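You operate a simulated robot arm through the tools that you are given. There is no shell and no other tool. Be economical: measure what you need, move in short steps, check, and stop when the job is done.

Carry out the task below with a simulated two-armed robot. There is one attempt and no reset: what you move stays moved.

JOB
Take the blue felt pad and put it on top of the yellow flat pack. Put the onion tub on the plywood board. Take the yellow scourer and put it on the tall pack of paper rolls. Take the blue hand brush and leave it on the plank bench. Take the white drip spout and leave it on top of the green bottle marked squash. Open the tape box lid. Any order will do. Set down upright: onion tub, white drip spout.

The check looks at the end state, three seconds after you hand in, the way a careful person would. Anything else that was tipped, shoved, dropped, spilled or broken makes it a failure. A push-on lid holds only when it is set on centred and level and pressed home; a screw cap is set on level and turned clockwise until tight.

ROBOT AND FRAMES
Two 7-joint arms with two-finger parallel grippers on one trunk, on a base that drives. Base frame: it is fixed to the floor where the robot stands at the start and does not move with it; the origin is under the middle of the robot, x ahead of it, y to its left, z up. Units: mm, degrees, N and s.
The left shoulder is at the start at [50, 177, 1004], the right one opposite. With the tool pointing down near the work surface each hand reaches from about 100 to 680 mm from the robot's upright axis, wherever it stands, measured 20 degrees to its own side. Places, roughly: blue felt pad (10x7x6 cm) [500, -100, 600]; blue hand brush (10x5x8 cm) [-3100, 6000, 900]; green bottle marked squash [-1750, 2500, 1000]; plank bench [-1500, 1200, 600]; plywood board [-1500, 2500, 1250]; tall pack of paper rolls (38x24 cm) [-1460, 5380, 640]; tape box lid [600, 1600, 900]; white drip spout [-3250, 1000, 1000]; yellow flat pack [500, -250, 500]; yellow scourer (10x6x6 cm) [-3000, 6600, 900]. Payload 3.43 kg a hand.
The tool frame of a hand sits at the grasp point between the pads (the TCP): z along the fingers, y along the line on which they close. The tips reach 34 mm beyond it. The gripper opens to 128 mm. The fingers are 24 mm wide and 12 mm thick; the gripper's body (48 by 130 mm) begins 96 mm behind the TCP.
Orientation is told as [roll, pitch, yaw] about the base's x, y, z axes, in that order, counted from this pose: with the fingers straight down and closing along the base's y, the tool's x points along the base's -x, its y along +y and its z along -z.

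CONTROLS
- The arms move only by the tool servo_tool. It takes "left_series", "right_series" or both (then of equal length, played together; a hand with none holds still); each is a list of rows, each a list of 7 numbers: the shift along the base's x, y, z in mm, then the turn, a rotation vector about the base's x, y, z in rad, then the finger opening in mm, from 0 to 128. In form: [[dx, dy, dz, wx, wy, wz, jaw], ...]. A call has 1 to 10 rows; each row shifts and turns the commanded pose from where the row before left it. A row lasts 0.2 s, in which the tool goes at most 50 mm and 8.6 degrees; a call with a longer step from one row to the next is refused whole, and so is a gripper value outside its range. A pose out of reach is approached as far as the arm can. The call stops where the force on the tool passes 40 N (or 10 N more than at its start, if that is more) or the arm is blocked; 0.2 s more then pass. The fingers move at their own pace (about 108 mm/s each) and stop on an object; they squeeze with about 40 N. The grip force told is the motor's: it shows also when the fingers shut on nothing. Time passes only in rows, and 0.2 s behind the last, so rows that do not move let the fingers close. The reply holds the time, the measured pose of the TCP, the force on the tool along the base axes, the opening and the grip force, in the units named above and with some noise, with the torque about the TCP (base axes, N m) and any sound that the robot's microphone picked up.
- Cameras (640 x 400 px; columns grow to the right, rows downward): "scene" is now at [149.5, 22.5, 1157.1]; the picture's right is [0.28, -0.96, 0.00], its down [-0.64, -0.18, -0.74] and it looks along [0.71, 0.21, -0.67] (base axes); focal length 246 px, centre (320, 200). "left" rides on the left gripper at [76, 11, -160] in its tool frame; the picture's right is [-0.15, 0.99, 0.00], its down [-0.88, -0.13, -0.46] and it looks along [-0.45, -0.07, 0.89] (tool axes); focal length 234 px, centre (320, 200). "right" rides on the right gripper at [76, -11, -160] in its tool frame; the picture's right is [0.15, 0.99, 0.00], its down [-0.88, 0.13, -0.46] and it looks along [-0.45, 0.07, 0.89] (tool axes); focal length 234 px, centre (320, 200). There is no depth. A picture from a camera that has moved, and an enlarged one, comes with that camera's place and axes in the base frame and with its lens.
- capture(camera): a new picture of that camera. The clock stands still meanwhile.
- slide_trunk(by): slides the trunk up (or, below 0, down) by that many mm; the arms and the scene camera ride with it, the base frame stays. It gives what a move gives, with no picture.
- drive_base(legs): drives the robot by 1 to 6 legs, each [ahead, turn to the left] in mm and degrees, along the robot's own axes; the way and the turn of a leg run together, so that a leg with both is an arc; at most 1500 mm and 180 degrees a leg. The arms and the cameras ride along, it lands a little off, and it stops where it bumps. It gives what a move gives.
- aim_head(pan, tilt): turns the head with the scene camera to pan (to the left, within 80 degrees either way) and tilt (down, from -29 to 69), counted from straight ahead of the robot. It gives what a move gives.
- inspect(camera, box): a new picture of the part [left, top, right, bottom] of that camera's present view, enlarged. The clock stands still meanwhile.
- sign_off(): hands the job in; it is judged then, once.

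Go step by step. Nothing tells you exact positions but the pictures and the camera data: compare them with the known pose of the tool, close in by small moves and look again before you grip or let go. The budget is 175 turns and 140 pictures, counting those below and the enlarged ones. Unless the task says otherwise, let go and move clear before handing in.

The tools are called as a command line: name --argument value ..., lists and objects as JSON in quotes. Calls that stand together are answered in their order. servo_tool: Moves the arms, as the interface text tells. Its arguments: {"type":"object","properties":{"left_series":{"type":"array","items":{"type":"array","items":{"type":"number"}}},"right_series":{"type":"array","items":{"type":"array","items":{"type":"number"}}}},"required":[]} The other tools are called the same way: slide_trunk (by) slides the trunk up or down; drive_base (legs) drives the base; aim_head (pan, tilt) turns the head that bears the scene camera; capture (camera) takes a picture; inspect (camera, box) takes an enlarged picture of a part of a camera's view; sign_off () hands the job in.

At the start:

```text
time: 0.0
left_ee_pos: [451.0, 237.1, 940.3]
left_tcp_rot: [0.0, -0.1, 0.1]
left_wrist_force: [-0.3, 0.4, -0.4]
left_ft_torque: [0.04, 0.0, 0.01]
left_width: 127.7
left_grasp_force: 0.1
right_ee_pos: [459.7, -93.1, 987.8]
right_tcp_rot: [0.0, -0.1, 0.0]
right_wrist_force: [0.9, 0.9, 0.0]
right_ft_torque: [0.04, 0.0, 0.07]
right_width: 127.9
right_grasp_force: 0.1
trunk travel left (down, up): [-175.0, 226.0]
robot x, y, heading: [-0.9, -0.9, -0.0]
head pan, tilt: [16.1, 42.0]
```

scene: 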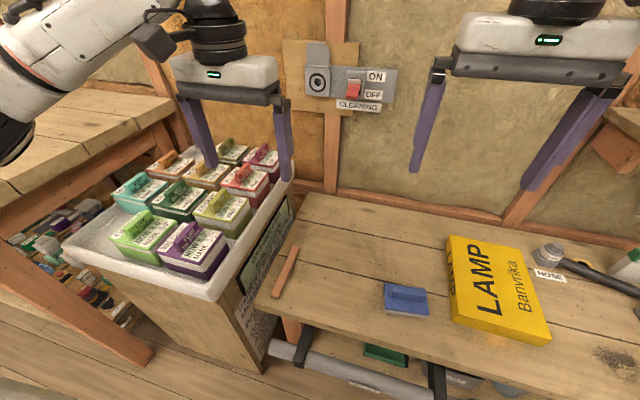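
right: 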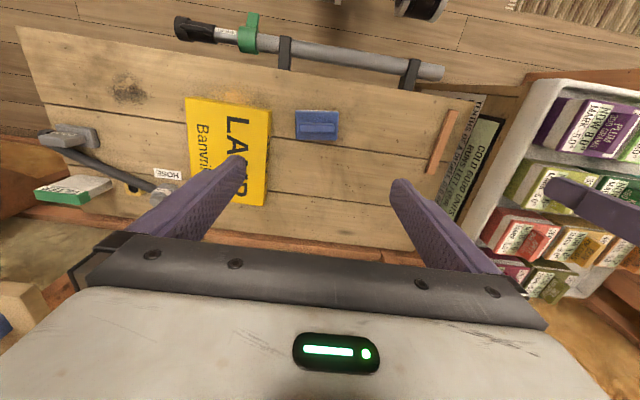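
left: 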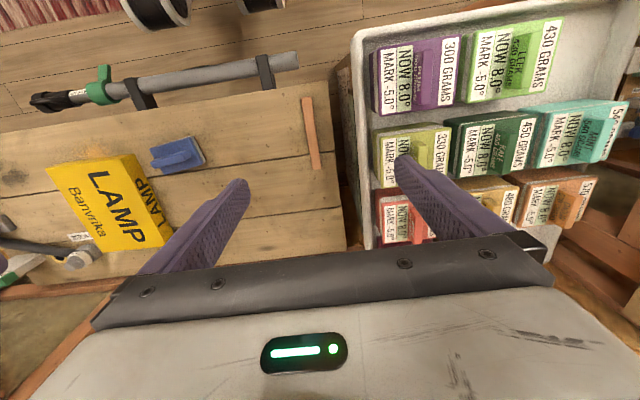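

I see the blue felt pad (with a handle-like ridge) and the yellow LAMP flat pack on the bench ahead, and a bin of tubs to the left. First I take a closer look at the pad and the tubs.

inspect --camera "right" --box '[180, 80, 380, 220]'

inspect --camera "scene" --box '[60, 130, 300, 290]'

inspect --camera "left" --box '[350, 0, 640, 250]'

```text
2.86 times, centred on (280, 150) of right
camera zoom: at [385.0, -104.1, 1148.1], right [-0.15, 0.99, 0.0], down [0.88, 0.13, 0.46], along [0.45, 0.07, -0.89], focal length 669 px, centre (434, 343)
```

zoom: 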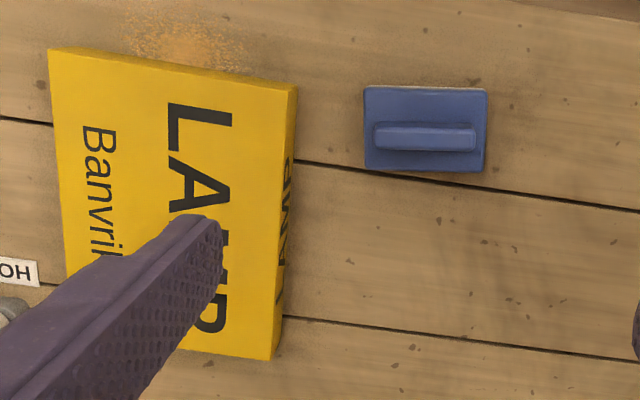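

```text
2.50 times, centred on (180, 210) of scene
camera zoom: at [149.5, 22.5, 1157.1], right [0.28, -0.96, 0.0], down [-0.64, -0.18, -0.74], along [0.71, 0.21, -0.67], focal length 616 px, centre (670, 175)
```

zoom: 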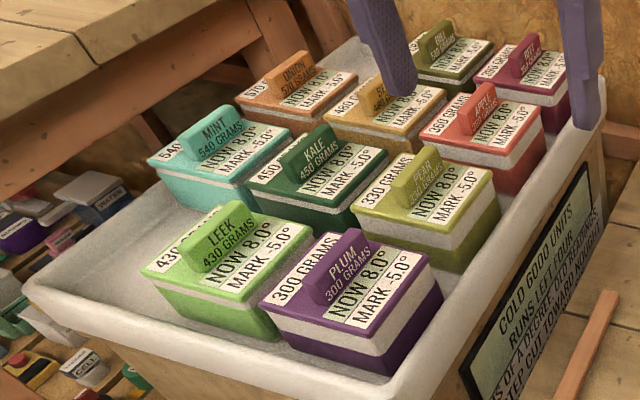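

```text
1.60 times, centred on (495, 125) of left
camera zoom: at [374.6, 248.3, 1099.7], right [0.14, 0.99, 0.0], down [0.88, -0.13, 0.46], along [0.45, -0.07, -0.89], focal length 375 px, centre (40, 320)
```

zoom: 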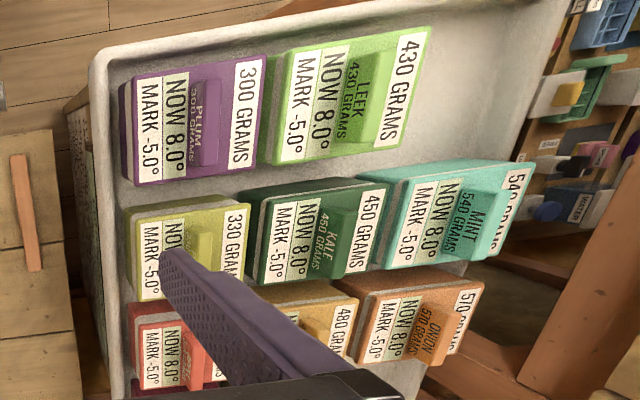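

The pad centre comes out at about [479, -96], with its long axis yawed about 7°. The pack spans x 460–692 and y -384 to -205. I move the right hand above the pad and turn it.

servo_tool --right_series '[[10, -1, -45, 0, 0, 0.06, 128], [9, -2, -45, 0, 0, 0.06, 128], [0, 0, -48, 0, 0, 0, 128], [0, 0, -48, 0, 0, 0, 128], [0, 0, -48, 0, 0, 0, 128], [0, 0, -48, 0, 0, 0, 128], [0, 0, -40, 0, 0, 0, 128], [0, 0, 0, 0, 0, 0, 128]]'

capture --camera "right"

```text
time: 1.8
left_ee_pos: [451.0, 237.1, 939.8]
left_tcp_rot: [0.0, 0.0, 0.1]
left_wrist_force: [-0.5, -0.3, -0.2]
left_ft_torque: [0.01, 0.02, 0.0]
left_width: 128.1
left_grasp_force: 0.0
right_ee_pos: [477.2, -95.3, 668.3]
right_tcp_rot: [0.1, -0.1, 6.9]
right_wrist_force: [-1.0, 0.0, -0.8]
right_ft_torque: [0.01, 0.0, 0.01]
right_width: 127.8
right_grasp_force: 0.1
trunk travel left (down, up): [-175.0, 226.0]
robot x, y, heading: [3.7, 0.7, -0.0]
head pan, tilt: [16.1, 42.0]
```

```text
133 pictures are left
camera right: at [404.3, -115.4, 828.1], right [-0.26, 0.96, 0.0], down [0.86, 0.23, 0.46], along [0.44, 0.12, -0.89], focal length 234 px, centre (320, 200)
```

right: 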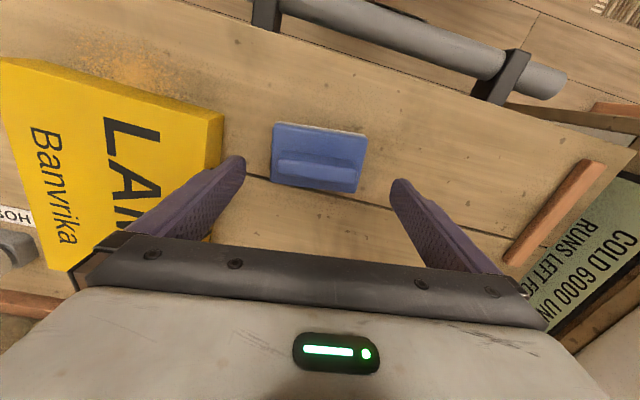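

The pad sits centred between the fingers. I go down to a TCP height of about 602, watch for contact, and close.

servo_tool --right_series '[[0, 0, -30, 0, 0, 0, 128], [0, 0, -20, 0, 0, 0, 128], [0, 0, -15, 0, 0, 0, 128], [0, 0, 0, 0, 0, 0, 128], [0, 0, 0, 0, 0, 0, 80], [0, 0, 0, 0, 0, 0, 80], [0, 0, 0, 0, 0, 0, 80]]'

capture --camera "right"

```text
time: 3.4
left_ee_pos: [449.6, 237.2, 939.5]
left_tcp_rot: [0.0, 0.0, 0.2]
left_wrist_force: [-0.1, -0.1, 0.1]
left_ft_torque: [0.03, 0.0, -0.01]
left_width: 128.0
left_grasp_force: 0.0
right_ee_pos: [477.9, -93.5, 604.0]
right_tcp_rot: [-0.1, 0.0, 6.9]
right_wrist_force: [1.2, -0.8, -0.7]
right_ft_torque: [-0.06, -0.05, 0.04]
right_width: 99.1
right_grasp_force: 40.0
trunk travel left (down, up): [-175.0, 226.0]
robot x, y, heading: [0.9, -1.0, 0.2]
head pan, tilt: [16.1, 42.0]
```

```text
132 pictures are left
camera right: at [405.2, -113.9, 764.0], right [-0.26, 0.96, 0.0], down [0.86, 0.23, 0.46], along [0.44, 0.12, -0.89], focal length 234 px, centre (320, 200)
```

right: 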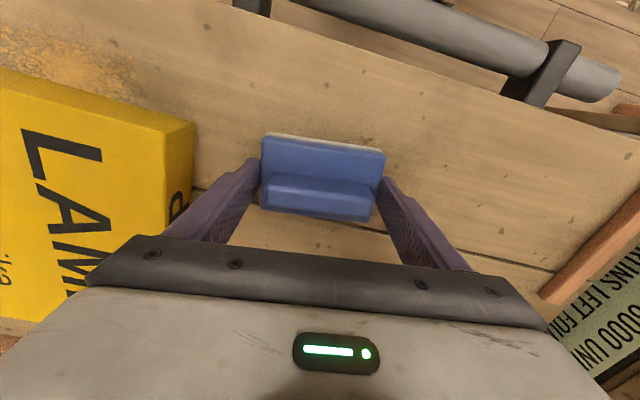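

The pad is held at 99 mm wide. I lift it and carry it over the pack.

servo_tool --right_series '[[0, 0, 40, 0, 0, 0, 80], [0, 0, 45, 0, 0, 0, 80], [0, 0, 25, 0, 0, 0, 80], [15, -40, 0, 0, 0, -0.06, 80], [15, -40, 0, 0, 0, -0.06, 80], [15, -40, 0, 0, 0, 0, 80], [15, -40, 0, 0, 0, 0, 80], [10, -37, 0, 0, 0, 0, 80], [0, 0, -30, 0, 0, 0, 80], [0, 0, 0, 0, 0, 0, 80]]'

capture --camera "right"

capture --camera "scene"

```text
time: 5.6
left_ee_pos: [450.1, 236.3, 938.9]
left_tcp_rot: [-0.1, 0.1, 0.0]
left_wrist_force: [0.2, -0.3, 0.4]
left_ft_torque: [-0.04, 0.03, -0.01]
left_width: 128.1
left_grasp_force: 0.2
right_ee_pos: [549.9, -295.2, 679.4]
right_tcp_rot: [0.0, 0.1, 0.0]
right_wrist_force: [0.0, 0.2, -0.3]
right_ft_torque: [0.01, -0.04, 0.04]
right_width: 79.8
right_grasp_force: 0.2
trunk travel left (down, up): [-175.0, 226.0]
robot x, y, heading: [-0.5, 0.6, 0.1]
head pan, tilt: [16.1, 42.0]
```

```text
131 pictures are left
camera right: at [474.5, -305.8, 839.6], right [-0.15, 0.99, 0.0], down [0.88, 0.13, 0.46], along [0.45, 0.07, -0.89], focal length 234 px, centre (320, 200)
```

right: 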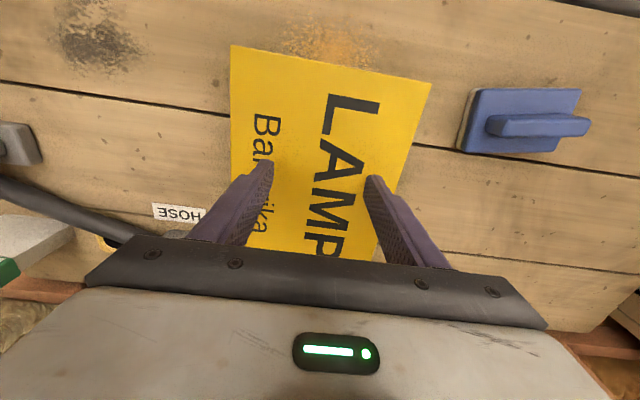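

```text
130 pictures are left
camera scene: at [149.5, 22.5, 1157.1], right [0.28, -0.96, 0.0], down [-0.64, -0.18, -0.74], along [0.71, 0.21, -0.67], focal length 246 px, centre (320, 200)
```

scene: 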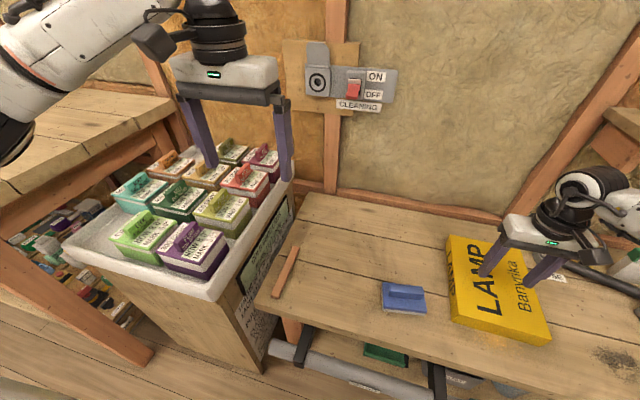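

The pad slid out of that wide grip and stayed where it was. I'll take it by its ridge instead, with the fingers closing along x, so I return and turn the hand by -82°.

servo_tool --right_series '[[0, 10, 30, 0, 0, -0.144, 80], [-10, 25, 20, 0, 0, -0.144, 80], [-10, 25, 0, 0, 0, -0.144, 80], [-10, 25, 0, 0, 0, -0.144, 80], [-10, 25, 0, 0, 0, -0.144, 80], [-10, 25, 0, 0, 0, -0.144, 80], [-10, 25, 0, 0, 0, -0.144, 80], [-10, 25, 0, 0, 0, -0.144, 80], [0, 10, 0, 0, 0, -0.144, 80], [0, 3, 0, 0, 0, -0.144, 80]]'

capture --camera "right"

```text
time: 7.8
left_ee_pos: [449.8, 236.1, 939.6]
left_tcp_rot: [-0.1, -0.1, 0.1]
left_wrist_force: [-0.1, -0.2, 0.2]
left_ft_torque: [0.03, -0.01, 0.0]
left_width: 128.2
left_grasp_force: 0.1
right_ee_pos: [478.1, -93.9, 731.0]
right_tcp_rot: [-0.1, -0.1, -82.7]
right_wrist_force: [0.3, -1.0, 0.7]
right_ft_torque: [0.0, 0.03, -0.02]
right_width: 79.8
right_grasp_force: 0.0
trunk travel left (down, up): [-175.0, 226.0]
robot x, y, heading: [-0.2, -2.8, -0.1]
head pan, tilt: [16.1, 42.0]
```

```text
129 pictures are left
camera right: at [458.8, -20.4, 890.7], right [0.96, 0.27, 0.0], down [0.24, -0.86, 0.46], along [0.12, -0.44, -0.89], focal length 234 px, centre (320, 200)
```

right: 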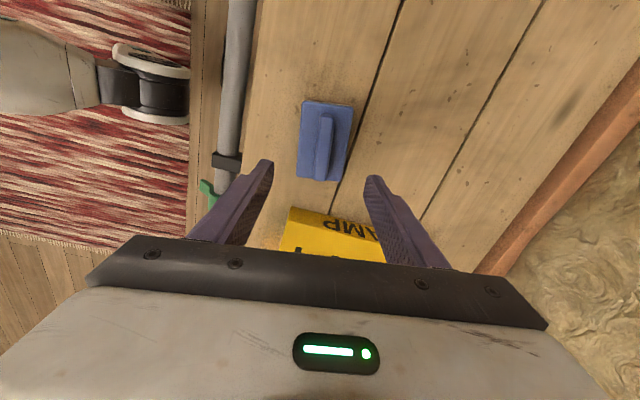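

The ridge is centred near [482, -90]. I lower to a TCP height of 640 and look.

servo_tool --right_series '[[3, 3, -40, 0, 0, 0, 70], [0, 0, -40, 0, 0, 0, 70], [0, 0, -11, 0, 0, 0, 70], [0, 0, 0, 0, 0, 0, 70]]'

inspect --camera "right" --box '[200, 80, 440, 260]'

```text
time: 8.8
left_ee_pos: [450.6, 236.5, 940.9]
left_tcp_rot: [0.0, 0.0, 0.1]
left_wrist_force: [-1.1, 0.9, -0.1]
left_ft_torque: [-0.01, 0.01, 0.0]
left_width: 127.7
left_grasp_force: 0.1
right_ee_pos: [481.3, -93.9, 639.4]
right_tcp_rot: [-0.1, -0.1, -82.5]
right_wrist_force: [-0.1, 0.3, 1.2]
right_ft_torque: [0.0, -0.02, 0.02]
right_width: 70.1
right_grasp_force: 0.1
trunk travel left (down, up): [-175.0, 226.0]
robot x, y, heading: [2.1, 1.9, -0.2]
head pan, tilt: [16.1, 42.0]
```

```text
2.22 times, centred on (320, 170) of right
camera zoom: at [461.4, -18.1, 798.9], right [0.96, 0.27, 0.0], down [0.24, -0.86, 0.46], along [0.12, -0.44, -0.89], focal length 520 px, centre (320, 267)
```

zoom: 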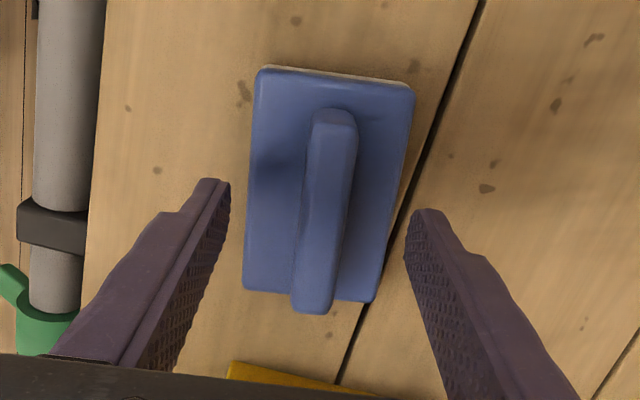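

The ridge lies well between the fingers. I lower 15 mm and close on it, checking the hold.

servo_tool --right_series '[[0, 2, -8, 0, 0, 0, 70], [0, 0, -8, 0, 0, 0, 70], [0, 0, 0, 0, 0, 0, 0], [0, 0, 0, 0, 0, 0, 0], [0, 0, 0, 0, 0, 0, 0], [0, 0, 0, 0, 0, 0, 0]]'

inspect --camera "right" --box '[200, 80, 440, 260]'

```text
time: 10.2
left_ee_pos: [451.3, 236.3, 938.5]
left_tcp_rot: [0.0, -0.1, 0.1]
left_wrist_force: [0.1, -0.9, 0.2]
left_ft_torque: [0.0, 0.0, 0.0]
left_width: 128.2
left_grasp_force: 0.0
right_ee_pos: [482.1, -89.5, 622.5]
right_tcp_rot: [-0.1, 0.0, -82.5]
right_wrist_force: [1.1, 0.8, 0.5]
right_ft_torque: [-0.06, -0.04, 0.03]
right_width: 16.9
right_grasp_force: 39.2
trunk travel left (down, up): [-175.0, 226.0]
robot x, y, heading: [-1.6, -0.3, -0.1]
head pan, tilt: [16.1, 42.0]
```

```text
2.22 times, centred on (320, 170) of right
camera zoom: at [460.9, -16.0, 783.4], right [0.96, 0.27, 0.0], down [0.24, -0.86, 0.46], along [0.13, -0.44, -0.89], focal length 520 px, centre (320, 267)
```

zoom: 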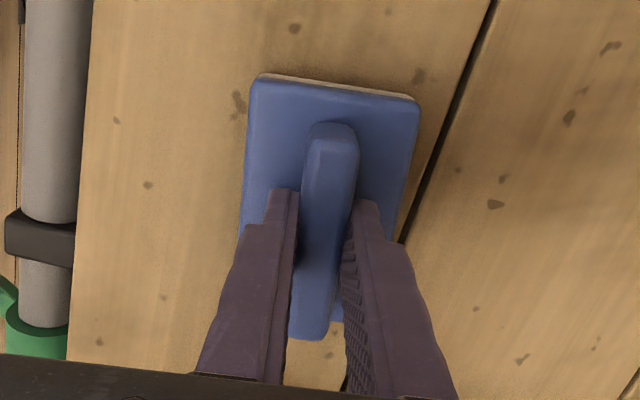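

The ridge is gripped at 17 mm. I lift gently.

servo_tool --right_series '[[0, 0, 10, 0, 0, 0, 0], [0, 0, 20, 0, 0, 0, 0], [0, 0, 25, 0, 0, 0, 0], [0, 0, 25, 0, 0, 0, 0], [0, 0, 20, 0, 0, 0, 0], [0, 0, 0, 0, 0, 0, 0]]'

capture --camera "right"

```text
time: 11.6
left_ee_pos: [448.7, 235.2, 939.9]
left_tcp_rot: [-0.1, 0.1, 0.1]
left_wrist_force: [-0.2, 0.2, 0.6]
left_ft_torque: [0.0, -0.01, -0.04]
left_width: 128.0
left_grasp_force: 0.1
right_ee_pos: [481.7, -90.7, 723.2]
right_tcp_rot: [-0.1, 0.1, -82.5]
right_wrist_force: [-0.4, 0.3, -0.3]
right_ft_torque: [0.02, -0.01, -0.01]
right_width: 17.0
right_grasp_force: 40.1
trunk travel left (down, up): [-175.0, 226.0]
robot x, y, heading: [-0.4, -0.4, -0.1]
head pan, tilt: [16.1, 42.0]
```

```text
126 pictures are left
camera right: at [460.7, -16.6, 883.9], right [0.96, 0.27, 0.0], down [0.24, -0.86, 0.46], along [0.13, -0.44, -0.89], focal length 234 px, centre (320, 200)
```

right: 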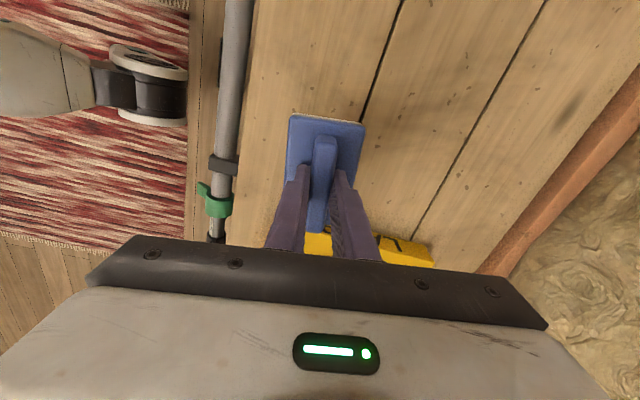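

The pad is up. I carry it over the pack and lower it step by step.

servo_tool --right_series '[[13, -40, 0, 0, 0, -0.04, 0], [13, -40, 0, 0, 0, -0.03, 0], [13, -40, 0, 0, 0, -0.03, 0], [13, -40, 0, 0, 0, -0.03, 0], [12, -43, 0, 0, 0, 0, 0], [0, 0, -25, 0, 0, 0, 0], [0, 0, -12, 0, 0, 0, 0], [0, 0, 0, 0, 0, 0, 0]]'

capture --camera "right"

inspect --camera "scene" --box '[400, 180, 640, 360]'

```text
time: 13.4
left_ee_pos: [450.7, 235.4, 939.8]
left_tcp_rot: [0.1, 0.0, 0.1]
left_wrist_force: [-0.3, -0.1, 0.4]
left_ft_torque: [0.02, -0.01, -0.02]
left_width: 128.1
left_grasp_force: 0.1
right_ee_pos: [547.3, -292.7, 686.6]
right_tcp_rot: [0.0, 0.0, -90.0]
right_wrist_force: [1.0, 0.5, -1.0]
right_ft_torque: [0.02, -0.02, -0.02]
right_width: 16.8
right_grasp_force: 39.8
trunk travel left (down, up): [-175.0, 226.0]
robot x, y, heading: [0.8, 2.9, 0.1]
head pan, tilt: [16.1, 42.0]
```

```text
125 pictures are left
camera right: at [536.4, -216.4, 847.3], right [0.99, 0.15, 0.0], down [0.13, -0.88, 0.46], along [0.07, -0.45, -0.89], focal length 234 px, centre (320, 200)
```

right: 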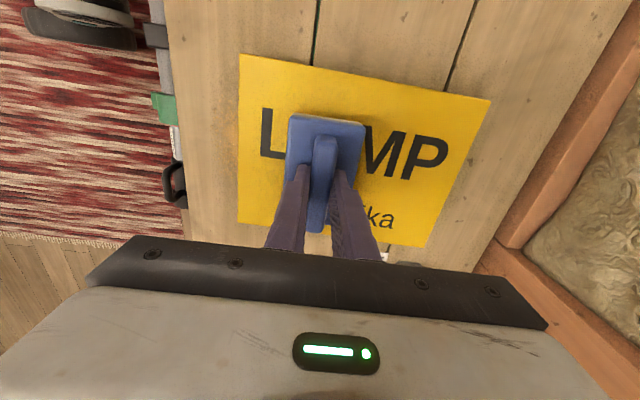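

```text
2.22 times, centred on (520, 270) of scene
camera zoom: at [149.5, 22.5, 1157.1], right [0.28, -0.96, 0.0], down [-0.64, -0.18, -0.74], along [0.71, 0.21, -0.67], focal length 547 px, centre (-124, 44)
```

zoom: 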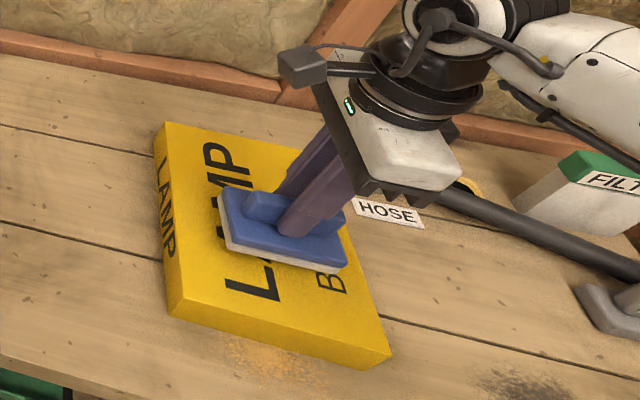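

The pad is well over the pack. I lower it slowly, looking for a rise in force.

servo_tool --right_series '[[0, 0, -5, 0, 0, 0, 0], [0, 0, -5, 0, 0, 0, 0], [0, 0, -4, 0, 0, 0, 0], [0, 0, -3, 0, 0, 0, 0], [0, 0, 0, 0, 0, 0, 0]]'

inspect --camera "scene" --box '[440, 220, 580, 325]'

```text
time: 14.6
left_ee_pos: [451.2, 236.0, 940.1]
left_tcp_rot: [0.0, 0.0, 0.1]
left_wrist_force: [-0.1, 0.0, 0.2]
left_ft_torque: [0.0, 0.0, 0.01]
left_width: 127.9
left_grasp_force: 0.0
right_ee_pos: [545.7, -292.2, 671.5]
right_tcp_rot: [0.1, 0.0, -90.0]
right_wrist_force: [0.5, -0.4, -1.3]
right_ft_torque: [0.01, 0.0, -0.01]
right_width: 16.9
right_grasp_force: 39.9
trunk travel left (down, up): [-175.0, 226.0]
robot x, y, heading: [-2.3, 1.3, -0.0]
head pan, tilt: [16.1, 42.0]
```

```text
3.81 times, centred on (510, 272) of scene
camera zoom: at [149.5, 22.5, 1157.0], right [0.28, -0.96, 0.0], down [-0.64, -0.18, -0.74], along [0.71, 0.21, -0.67], focal length 938 px, centre (-404, -76)
```

zoom: 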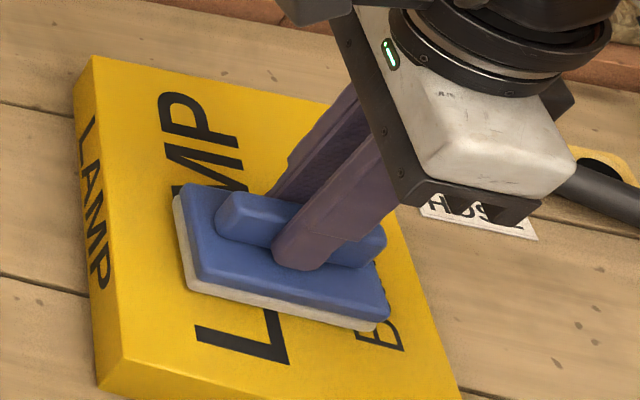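

servo_tool --right_series '[[0, 0, -3, 0, 0, 0, 0], [0, 0, -3, 0, 0, 0, 0], [0, 0, -3, 0, 0, 0, 0], [0, 0, 0, 0, 0, 0, 0]]'

```text
time: 15.6
left_ee_pos: [449.4, 236.7, 940.3]
left_tcp_rot: [-0.1, -0.1, 0.0]
left_wrist_force: [-0.1, -0.6, -0.3]
left_ft_torque: [-0.05, -0.05, 0.02]
left_width: 127.8
left_grasp_force: 0.0
right_ee_pos: [545.6, -293.1, 669.4]
right_tcp_rot: [0.5, 0.0, -90.1]
right_wrist_force: [-6.9, -1.5, 17.3]
right_ft_torque: [-0.45, 0.83, -0.15]
right_width: 17.0
right_grasp_force: 40.1
trunk travel left (down, up): [-175.0, 226.0]
robot x, y, heading: [-2.0, -1.7, 0.2]
head pan, tilt: [16.1, 42.0]
stopped in row 4 (right hand): the force on the tool passed its limit (the readings are from after the stop); the commanded pose is now the measured one
```

The pad rests on the pack at a TCP height of about 669. I open and rise.

servo_tool --right_series '[[0, 0, 0, 0, 0, 0, 40], [0, 0, 0, 0, 0, 0, 50], [0, 0, 15, 0, 0, 0, 50], [0, 0, 40, 0, 0, 0, 50], [0, 0, 45, 0, 0, 0, 50], [-20, 20, 45, 0, 0, 0, 50], [-20, 20, 45, 0, 0, 0, 50], [-20, 20, 45, 0, 0, 0, 50], [0, 0, 0, 0, 0, 0, 50]]'

capture --camera "scene"

```text
refused: row 6 steps farther than a row can; nothing moved
```

```text
122 pictures are left
camera scene: at [147.6, 23.2, 1157.1], right [0.28, -0.96, 0.0], down [-0.64, -0.19, -0.74], along [0.72, 0.2, -0.67], focal length 246 px, centre (320, 200)
```

scene: 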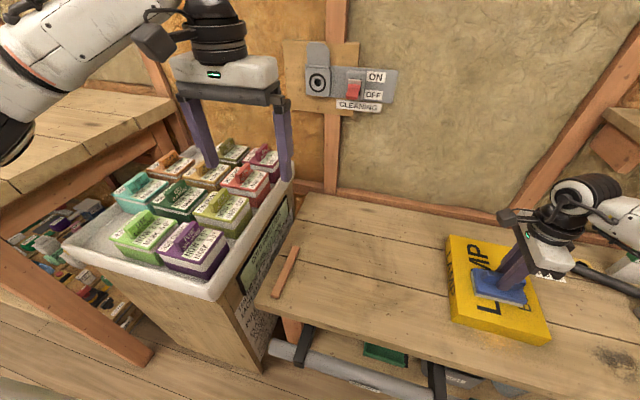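

servo_tool --right_series '[[0, 0, 0, 0, 0, 0, 40], [0, 0, 0, 0, 0, 0, 50], [0, 0, 15, 0, 0, 0, 50], [0, 0, 40, 0, 0, 0, 50], [0, 0, 45, 0, 0, 0, 50], [-20, 20, 35, 0, 0, 0.14, 50], [-20, 20, 35, 0, 0, 0.14, 50], [-20, 20, 35, 0, 0, 0.14, 50], [-20, 20, 35, 0, 0, 0.14, 50], [0, 0, 0, 0, 0, 0.14, 50]]'

inspect --camera "scene" --box '[400, 180, 640, 360]'

```text
time: 17.8
left_ee_pos: [450.0, 235.8, 939.3]
left_tcp_rot: [0.0, 0.0, 0.1]
left_wrist_force: [0.6, 0.4, 0.1]
left_ft_torque: [0.01, 0.0, -0.02]
left_width: 127.9
left_grasp_force: 0.1
right_ee_pos: [468.7, -213.5, 907.8]
right_tcp_rot: [0.2, 0.1, -49.8]
right_wrist_force: [-0.2, 0.2, 0.8]
right_ft_torque: [0.03, 0.03, 0.02]
right_width: 49.8
right_grasp_force: 0.0
trunk travel left (down, up): [-175.0, 226.0]
robot x, y, heading: [-0.8, 3.0, 0.0]
head pan, tilt: [16.1, 42.0]
```

```text
2.22 times, centred on (520, 270) of scene
camera zoom: at [149.3, 22.5, 1157.1], right [0.28, -0.96, 0.0], down [-0.64, -0.18, -0.74], along [0.71, 0.21, -0.67], focal length 547 px, centre (-124, 44)
```

zoom: 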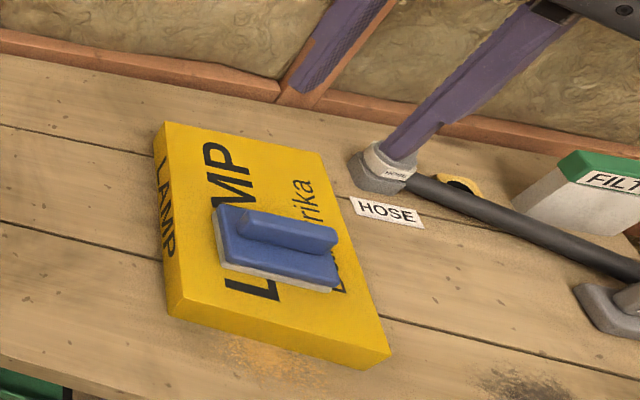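

The pad lies flat on the pack, so that part is done. The onion tub is roughly at [665, 690, 705], out of reach from here. I survey the room with the head.

aim_head --pan 60 --tilt 25

capture --camera "scene"

```text
time: 18.9
left_ee_pos: [449.8, 236.6, 939.5]
left_tcp_rot: [0.0, 0.0, 0.2]
left_wrist_force: [-0.5, -0.2, -0.5]
left_ft_torque: [0.02, 0.01, 0.0]
left_width: 128.2
left_grasp_force: 0.1
right_ee_pos: [468.2, -212.8, 906.9]
right_tcp_rot: [0.3, 0.1, -50.0]
right_wrist_force: [0.3, -0.4, -0.4]
right_ft_torque: [0.04, 0.02, -0.01]
right_width: 50.0
right_grasp_force: 0.0
trunk travel left (down, up): [-175.0, 226.0]
robot x, y, heading: [-3.5, -0.8, 0.4]
head pan, tilt: [60.0, 25.0]
```

```text
120 pictures are left
camera scene: at [115.1, 79.1, 1183.2], right [0.87, -0.5, 0.0], down [-0.21, -0.37, -0.91], along [0.45, 0.78, -0.42], focal length 246 px, centre (320, 200)
```

scene: 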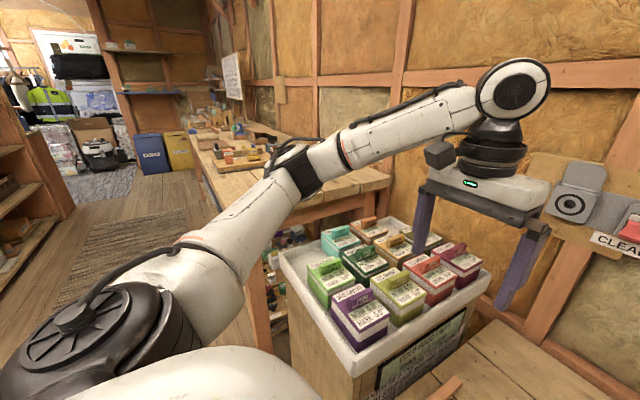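

The bench runs on along +y, and the floor is free to drive on. I turn left, drive up beside the tub bin and face it again.

drive_base --legs '[[0, 90], [600, 0], [0, -100], [30, 0]]'

aim_head --pan 20 --tilt 35

capture --camera "scene"

capture --camera "left"

```text
time: 25.8
left_ee_pos: [-162.1, 1033.2, 939.4]
left_tcp_rot: [0.1, 0.1, 85.5]
left_wrist_force: [-0.1, -0.5, -0.1]
left_ft_torque: [-0.01, -0.01, -0.01]
left_width: 128.1
left_grasp_force: 0.1
right_ee_pos: [286.1, 1014.3, 905.7]
right_tcp_rot: [0.3, 0.1, 35.4]
right_wrist_force: [-0.4, 0.1, -0.2]
right_ft_torque: [0.01, -0.01, 0.01]
right_width: 49.8
right_grasp_force: 0.1
trunk travel left (down, up): [-175.0, 226.0]
robot x, y, heading: [32.1, 568.1, 85.4]
head pan, tilt: [60.0, 25.0]
stopped in leg 2: the robot was blocked; the commanded pose is now the measured one
```

```text
time: 26.8
left_ee_pos: [-162.6, 1032.0, 939.2]
left_tcp_rot: [0.1, 0.0, 85.5]
left_wrist_force: [0.0, 0.3, 0.1]
left_ft_torque: [0.0, 0.0, -0.01]
left_width: 128.2
left_grasp_force: 0.1
right_ee_pos: [286.4, 1014.9, 906.5]
right_tcp_rot: [0.3, 0.0, 35.4]
right_wrist_force: [0.5, -0.6, 1.0]
right_ft_torque: [0.01, 0.0, 0.0]
right_width: 50.1
right_grasp_force: 0.1
trunk travel left (down, up): [-175.0, 226.0]
robot x, y, heading: [37.8, 562.7, 85.3]
head pan, tilt: [20.0, 35.0]
```

```text
119 pictures are left
camera scene: at [18.0, 719.5, 1167.5], right [0.96, 0.27, 0.0], down [0.15, -0.55, -0.82], along [-0.22, 0.79, -0.57], focal length 246 px, centre (320, 200)
```

scene: 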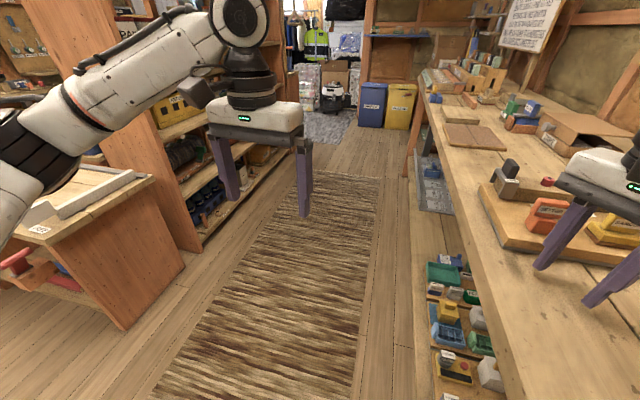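

```text
118 pictures are left
camera left: at [-179.0, 959.9, 1099.2], right [-0.97, 0.22, 0.0], down [0.2, 0.87, 0.45], along [0.1, 0.44, -0.89], focal length 234 px, centre (320, 200)
```

left: 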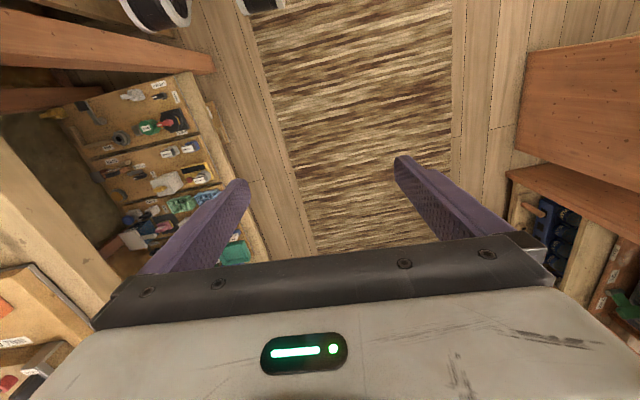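

The base was stopped by the bench leg ahead, at about [35, 565]. I back off a little, turn to face the bin and look.

drive_base --legs '[[-40, 0], [0, -88]]'

capture --camera "scene"

capture --camera "left"

```text
time: 31.4
left_ee_pos: [490.2, 750.5, 939.6]
left_tcp_rot: [0.0, 0.1, -1.6]
left_wrist_force: [-0.4, -0.2, 1.4]
left_ft_torque: [-0.01, -0.01, 0.02]
left_width: 127.8
left_grasp_force: 0.0
right_ee_pos: [495.3, 300.3, 906.3]
right_tcp_rot: [0.4, 0.1, -51.6]
right_wrist_force: [-0.3, -0.1, -0.4]
right_ft_torque: [0.02, 0.0, -0.02]
right_width: 50.2
right_grasp_force: 0.1
trunk travel left (down, up): [-175.0, 226.0]
robot x, y, heading: [32.2, 529.0, -1.6]
head pan, tilt: [20.0, 35.0]
```

```text
117 pictures are left
camera scene: at [186.1, 552.3, 1167.5], right [0.32, -0.95, 0.0], down [-0.54, -0.18, -0.82], along [0.78, 0.26, -0.57], focal length 246 px, centre (320, 200)
```

scene: 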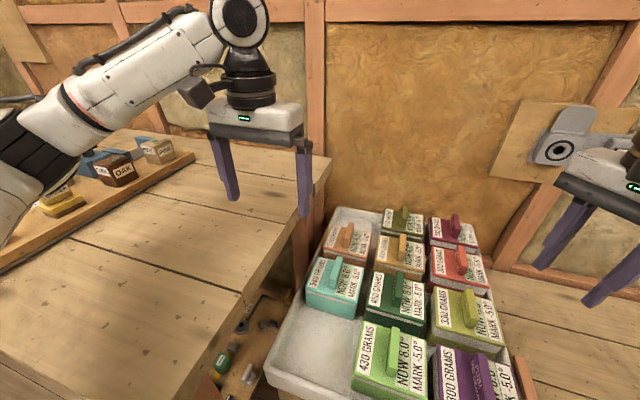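

```text
116 pictures are left
camera left: at [415.3, 764.3, 1099.2], right [0.17, 0.98, 0.0], down [0.88, -0.15, 0.45], along [0.45, -0.08, -0.89], focal length 234 px, centre (320, 200)
```

left: 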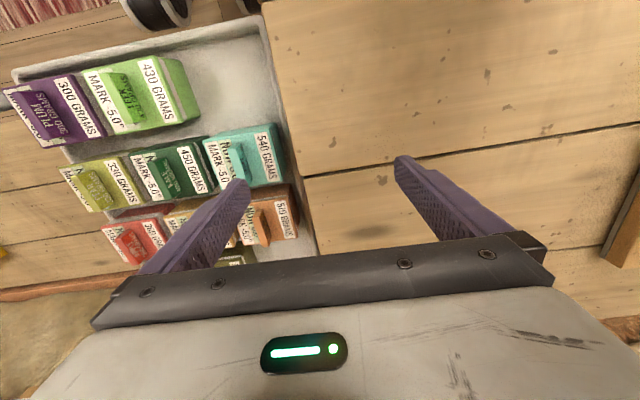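

Two views put the onion tub's handle at about [609, 629, 770], with the ridge running roughly along x. I move the left hand above it.

servo_tool --left_series '[[25, -25, -10, 0, 0, 0, 90], [25, -25, -10, 0, 0, 0, 90], [25, -25, -10, 0, 0, 0, 90], [25, -25, -10, 0, 0, 0, 80], [19, -21, -20, 0, 0, 0, 80], [0, 0, -20, 0, 0, 0, 80], [0, 0, 0, 0, 0, 0, 80]]'

capture --camera "left"

inspect --camera "scene" --box '[260, 120, 520, 320]'

```text
time: 33.0
left_ee_pos: [610.7, 630.9, 859.2]
left_tcp_rot: [0.0, 0.1, -1.5]
left_wrist_force: [-0.1, 0.6, -0.7]
left_ft_torque: [-0.02, 0.01, -0.02]
left_width: 80.0
left_grasp_force: 0.0
right_ee_pos: [495.8, 299.7, 906.6]
right_tcp_rot: [0.3, 0.1, -51.7]
right_wrist_force: [-0.1, 0.3, 0.0]
right_ft_torque: [0.01, 0.01, 0.02]
right_width: 50.1
right_grasp_force: 0.1
trunk travel left (down, up): [-175.0, 226.0]
robot x, y, heading: [33.0, 527.2, -1.3]
head pan, tilt: [20.0, 35.0]
```

```text
115 pictures are left
camera left: at [534.4, 645.4, 1019.3], right [0.17, 0.98, 0.0], down [0.88, -0.15, 0.45], along [0.45, -0.08, -0.89], focal length 234 px, centre (320, 200)
```

left: 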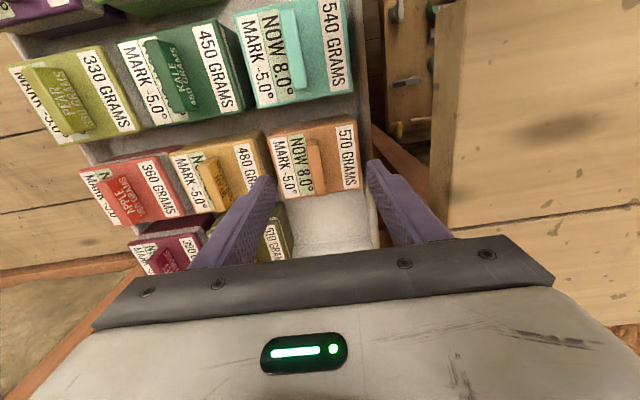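

```text
2.00 times, centred on (390, 220) of scene
camera zoom: at [186.1, 552.3, 1167.5], right [0.32, -0.95, 0.0], down [-0.54, -0.18, -0.82], along [0.78, 0.26, -0.57], focal length 492 px, centre (180, 160)
```

zoom: 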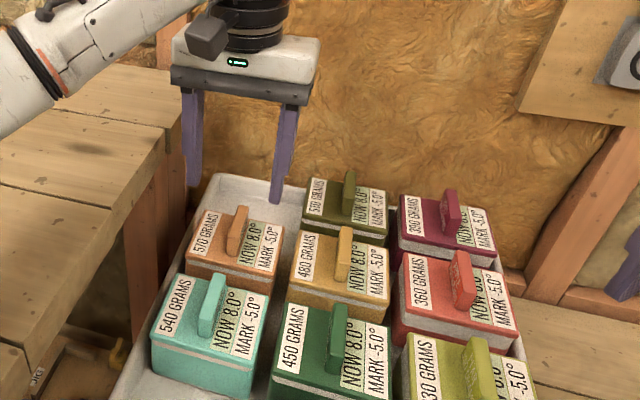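

The refined handle position is [618, 625, 768]. I shift over, narrow the jaw and descend partway.

servo_tool --left_series '[[4, -3, -15, 0, 0, 0, 60], [3, -3, -25, 0, 0, 0, 60], [0, 0, -25, 0, 0, 0, 60], [0, 0, 0, 0, 0, 0, 60]]'

inspect --camera "left" --box '[200, 80, 440, 260]'

inspect --camera "scene" --box '[290, 180, 410, 270]'

```text
time: 34.0
left_ee_pos: [616.8, 625.3, 793.7]
left_tcp_rot: [0.0, 0.0, -1.6]
left_wrist_force: [0.4, 0.1, -1.1]
left_ft_torque: [-0.01, -0.03, -0.03]
left_width: 60.0
left_grasp_force: 0.2
right_ee_pos: [495.3, 301.2, 907.0]
right_tcp_rot: [0.3, 0.2, -51.5]
right_wrist_force: [0.1, -0.2, 0.0]
right_ft_torque: [0.01, 0.02, -0.01]
right_width: 49.6
right_grasp_force: 0.1
trunk travel left (down, up): [-175.0, 226.0]
robot x, y, heading: [31.2, 526.0, -1.6]
head pan, tilt: [20.0, 35.0]
```

```text
2.22 times, centred on (320, 170) of left
camera zoom: at [542.0, 639.3, 954.2], right [0.17, 0.98, 0.0], down [0.88, -0.15, 0.45], along [0.45, -0.08, -0.89], focal length 520 px, centre (320, 267)
```

zoom: 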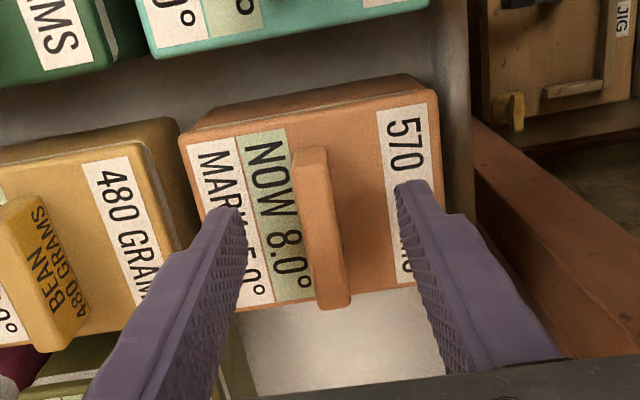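

```text
4.44 times, centred on (350, 225) of scene
camera zoom: at [186.1, 552.3, 1167.5], right [0.32, -0.95, 0.0], down [-0.54, -0.18, -0.82], along [0.78, 0.26, -0.57], focal length 1094 px, centre (187, 89)
```

zoom: 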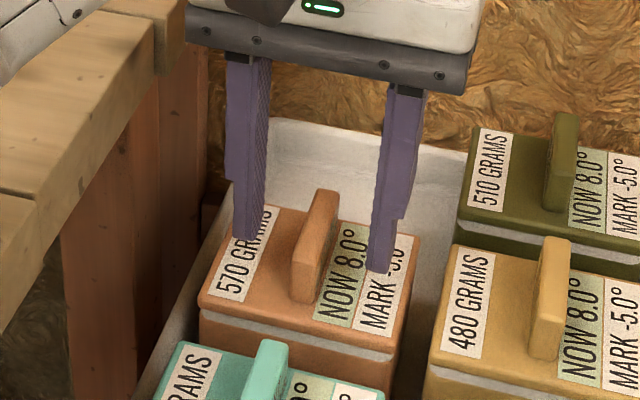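

The fingers straddle the handle and line up with it. I descend 14 mm and close.

servo_tool --left_series '[[0, 0, -8, 0, 0, 0, 60], [0, 0, -6, 0, 0, 0, 60], [0, 0, 0, 0, 0, 0, 60], [0, 0, 0, 0, 0, 0, 0], [0, 0, 0, 0, 0, 0, 0], [0, 0, 0, 0, 0, 0, 0], [0, 0, 0, 0, 0, 0, 0]]'

inspect --camera "scene" --box '[290, 180, 410, 270]'

```text
time: 35.6
left_ee_pos: [616.4, 624.2, 780.7]
left_tcp_rot: [0.1, 0.1, -1.4]
left_wrist_force: [0.4, 0.0, 0.2]
left_ft_torque: [-0.01, -0.02, 0.08]
left_width: 13.7
left_grasp_force: 39.8
right_ee_pos: [495.6, 301.3, 906.7]
right_tcp_rot: [0.3, 0.2, -51.6]
right_wrist_force: [0.0, 0.4, -0.3]
right_ft_torque: [-0.01, -0.03, 0.0]
right_width: 50.1
right_grasp_force: 0.1
trunk travel left (down, up): [-175.0, 226.0]
robot x, y, heading: [33.2, 525.0, -1.6]
head pan, tilt: [20.0, 35.0]
```

```text
4.44 times, centred on (350, 225) of scene
camera zoom: at [186.1, 552.3, 1167.5], right [0.32, -0.95, 0.0], down [-0.54, -0.18, -0.82], along [0.78, 0.26, -0.57], focal length 1094 px, centre (187, 89)
```

zoom: 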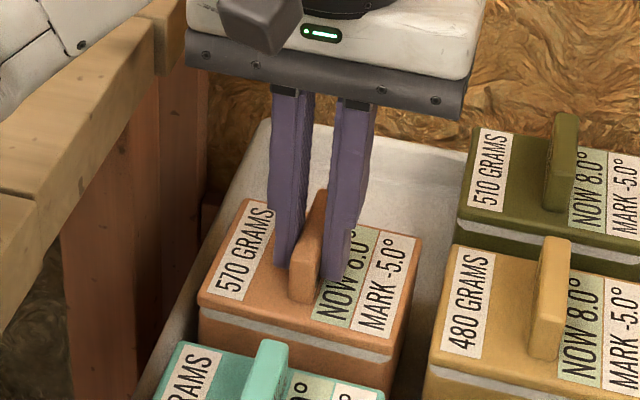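

It's gripped at 13.7 mm. I lift slowly, straight up.

servo_tool --left_series '[[0, 0, 8, 0, 0, 0, 0], [0, 0, 12, 0, 0, 0, 0], [0, 0, 20, 0, 0, 0, 0], [0, 0, 25, 0, 0, 0, 0], [0, 0, 25, 0, 0, 0, 0], [0, 0, 25, 0, 0, 0, 0], [0, 0, 25, 0, 0, 0, 0], [0, 0, 0, 0, 0, 0, 0]]'

capture --camera "scene"

```text
time: 37.4
left_ee_pos: [618.2, 623.2, 920.1]
left_tcp_rot: [-0.1, 0.2, -1.5]
left_wrist_force: [0.2, 0.1, -5.9]
left_ft_torque: [0.01, 0.03, 0.03]
left_width: 13.8
left_grasp_force: 40.3
right_ee_pos: [496.9, 299.3, 905.9]
right_tcp_rot: [0.4, 0.1, -51.6]
right_wrist_force: [-0.1, -0.3, -0.2]
right_ft_torque: [0.01, 0.01, 0.02]
right_width: 49.8
right_grasp_force: 0.1
trunk travel left (down, up): [-175.0, 226.0]
robot x, y, heading: [31.0, 530.5, -1.7]
head pan, tilt: [20.0, 35.0]
```

```text
110 pictures are left
camera scene: at [186.6, 552.4, 1167.4], right [0.32, -0.95, 0.0], down [-0.54, -0.18, -0.82], along [0.78, 0.26, -0.57], focal length 246 px, centre (320, 200)
```

scene: 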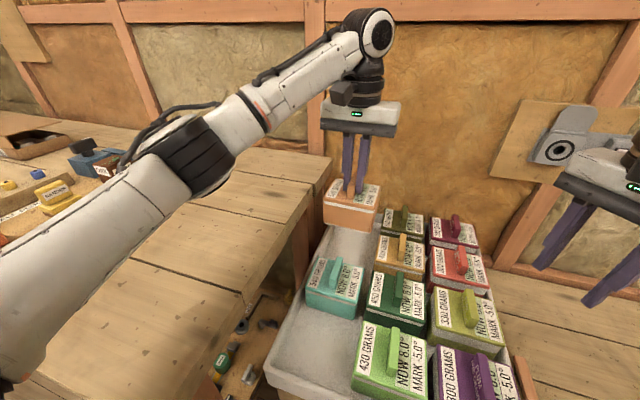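

The tub is up, at about 0.6 kg. I retract both arms for driving.

servo_tool --left_series '[[-20, 5, 25, 0, 0, 0, 0], [-30, 15, 20, 0, 0, 0, 0], [-30, 20, 15, 0, 0, 0, 0], [-30, 20, 10, 0, 0, 0, 0], [-30, 20, 10, 0, 0, 0, 0], [-30, 20, 10, 0, 0, 0, 0], [-30, 20, 0, 0, 0, 0, 0], [-20, 10, 0, 0, 0, 0, 0], [0, 0, 0, 0, 0, 0, 0]]' --right_series '[[-15, 5, 12, 0, 0, 0.1, 60], [-15, 5, 12, 0, 0, 0.1, 60], [-15, 5, 12, 0, 0, 0.1, 60], [-15, 5, 12, 0, 0, 0.1, 60], [-15, 0, 12, 0, 0, 0.1, 60], [-15, 0, 12, 0, 0, 0.1, 60], [-15, 0, 12, 0, 0, 0.1, 60], [-15, 0, 12, 0, 0, 0.1, 60], [0, 0, 0, 0, 0, 0.1, 60]]'

aim_head --pan 60 --tilt 25

capture --camera "scene"

```text
time: 39.4
left_ee_pos: [395.5, 754.5, 1009.8]
left_tcp_rot: [0.1, 0.1, -1.5]
left_wrist_force: [0.0, 0.0, -6.5]
left_ft_torque: [-0.02, 0.06, 0.01]
left_width: 14.0
left_grasp_force: 40.1
right_ee_pos: [375.7, 320.3, 1002.1]
right_tcp_rot: [0.3, 0.2, 0.0]
right_wrist_force: [0.7, -0.8, 0.0]
right_ft_torque: [0.02, -0.02, 0.04]
right_width: 59.9
right_grasp_force: 0.1
trunk travel left (down, up): [-175.0, 226.0]
robot x, y, heading: [34.4, 526.7, -1.9]
head pan, tilt: [20.0, 35.0]
```

```text
time: 40.5
left_ee_pos: [397.0, 754.5, 1010.7]
left_tcp_rot: [0.0, 0.1, -1.6]
left_wrist_force: [0.3, 0.1, -5.3]
left_ft_torque: [-0.03, 0.05, -0.01]
left_width: 13.5
left_grasp_force: 39.7
right_ee_pos: [377.6, 320.3, 1001.0]
right_tcp_rot: [0.2, 0.1, -0.1]
right_wrist_force: [0.5, -0.4, 0.9]
right_ft_torque: [-0.02, 0.0, 0.0]
right_width: 60.1
right_grasp_force: 0.1
trunk travel left (down, up): [-175.0, 226.0]
robot x, y, heading: [33.8, 527.8, -1.5]
head pan, tilt: [60.0, 25.0]
```

```text
109 pictures are left
camera scene: at [151.2, 603.1, 1183.2], right [0.85, -0.53, 0.0], down [-0.22, -0.36, -0.91], along [0.48, 0.77, -0.42], focal length 246 px, centre (320, 200)
```

scene: 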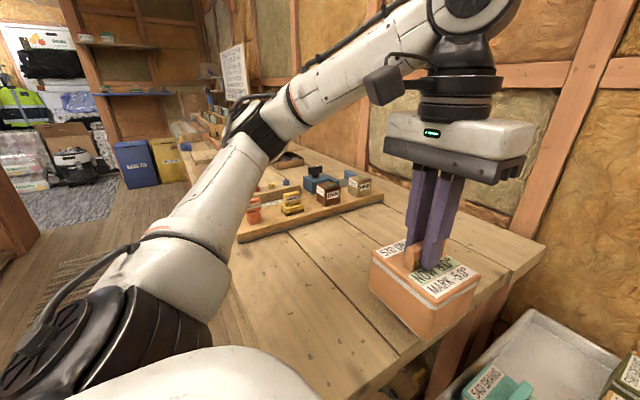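

I back into the corridor at x ≈ -430, turn left to face along +y, drive up and look.

drive_base --legs '[[-470, 0], [0, 91.5], [1000, 0]]'

aim_head --pan 45 --tilt 15

capture --camera "scene"

aim_head --pan -45 --tilt 25

capture --camera "scene"

```text
time: 51.5
left_ee_pos: [-718.8, 1825.8, 1016.5]
left_tcp_rot: [1.1, -0.7, 91.0]
left_wrist_force: [0.3, 0.2, -6.4]
left_ft_torque: [-0.05, -0.01, 0.02]
left_width: 13.7
left_grasp_force: 39.8
right_ee_pos: [-289.3, 1833.7, 1000.7]
right_tcp_rot: [0.8, -0.1, 93.6]
right_wrist_force: [0.6, 0.3, 0.3]
right_ft_torque: [-0.01, 0.02, 0.01]
right_width: 60.1
right_grasp_force: 0.1
trunk travel left (down, up): [-175.0, 226.0]
robot x, y, heading: [-481.7, 1482.9, 91.8]
head pan, tilt: [60.0, 25.0]
stopped in leg 3: the robot was blocked; the commanded pose is now the measured one
```

```text
time: 52.3
left_ee_pos: [-716.4, 1825.9, 1015.4]
left_tcp_rot: [1.0, -0.5, 91.1]
left_wrist_force: [0.7, 0.3, -5.8]
left_ft_torque: [-0.03, 0.01, 0.02]
left_width: 13.7
left_grasp_force: 40.2
right_ee_pos: [-289.2, 1834.2, 1001.6]
right_tcp_rot: [0.9, -0.1, 93.5]
right_wrist_force: [0.4, 0.3, 0.0]
right_ft_torque: [-0.03, 0.01, 0.03]
right_width: 59.9
right_grasp_force: 0.0
trunk travel left (down, up): [-175.0, 226.0]
robot x, y, heading: [-479.9, 1479.4, 91.9]
head pan, tilt: [45.0, 15.0]
```

```text
108 pictures are left
camera scene: at [-543.2, 1612.3, 1200.5], right [0.68, 0.73, -0.01], down [0.18, -0.18, -0.97], along [-0.71, 0.66, -0.25], focal length 246 px, centre (320, 200)
```

scene: 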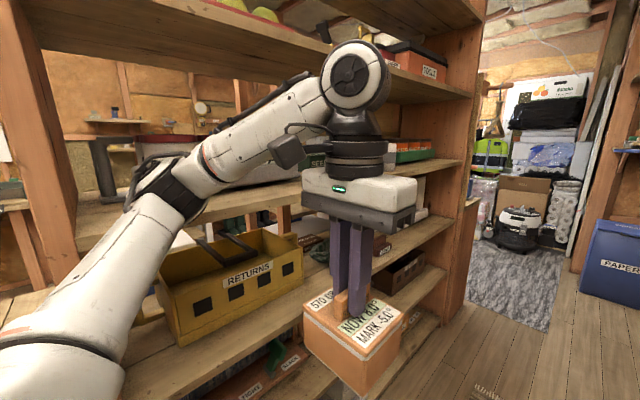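

```text
time: 54.0
left_ee_pos: [-717.5, 1826.5, 1015.0]
left_tcp_rot: [1.1, -0.5, 91.2]
left_wrist_force: [0.4, 0.3, -5.8]
left_ft_torque: [-0.06, -0.04, -0.02]
left_width: 13.6
left_grasp_force: 39.8
right_ee_pos: [-289.2, 1833.9, 1000.4]
right_tcp_rot: [0.9, -0.1, 93.5]
right_wrist_force: [0.3, -0.4, 0.7]
right_ft_torque: [0.0, -0.04, 0.04]
right_width: 60.0
right_grasp_force: 0.0
trunk travel left (down, up): [-175.0, 226.0]
robot x, y, heading: [-482.5, 1478.6, 92.1]
head pan, tilt: [-45.0, 25.0]
```

```text
107 pictures are left
camera scene: at [-412.0, 1615.6, 1182.9], right [0.73, -0.68, -0.01], down [-0.3, -0.31, -0.9], along [0.62, 0.66, -0.43], focal length 246 px, centre (320, 200)
```

scene: 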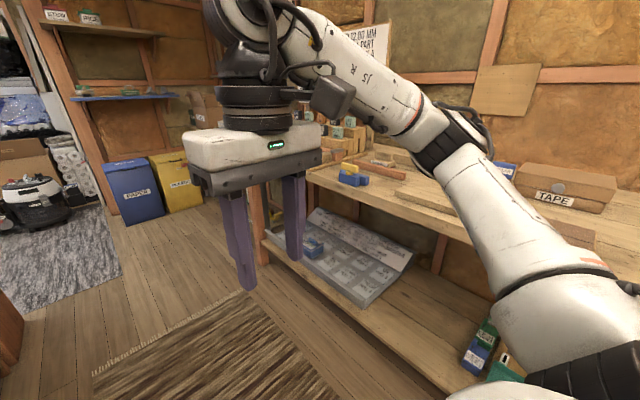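

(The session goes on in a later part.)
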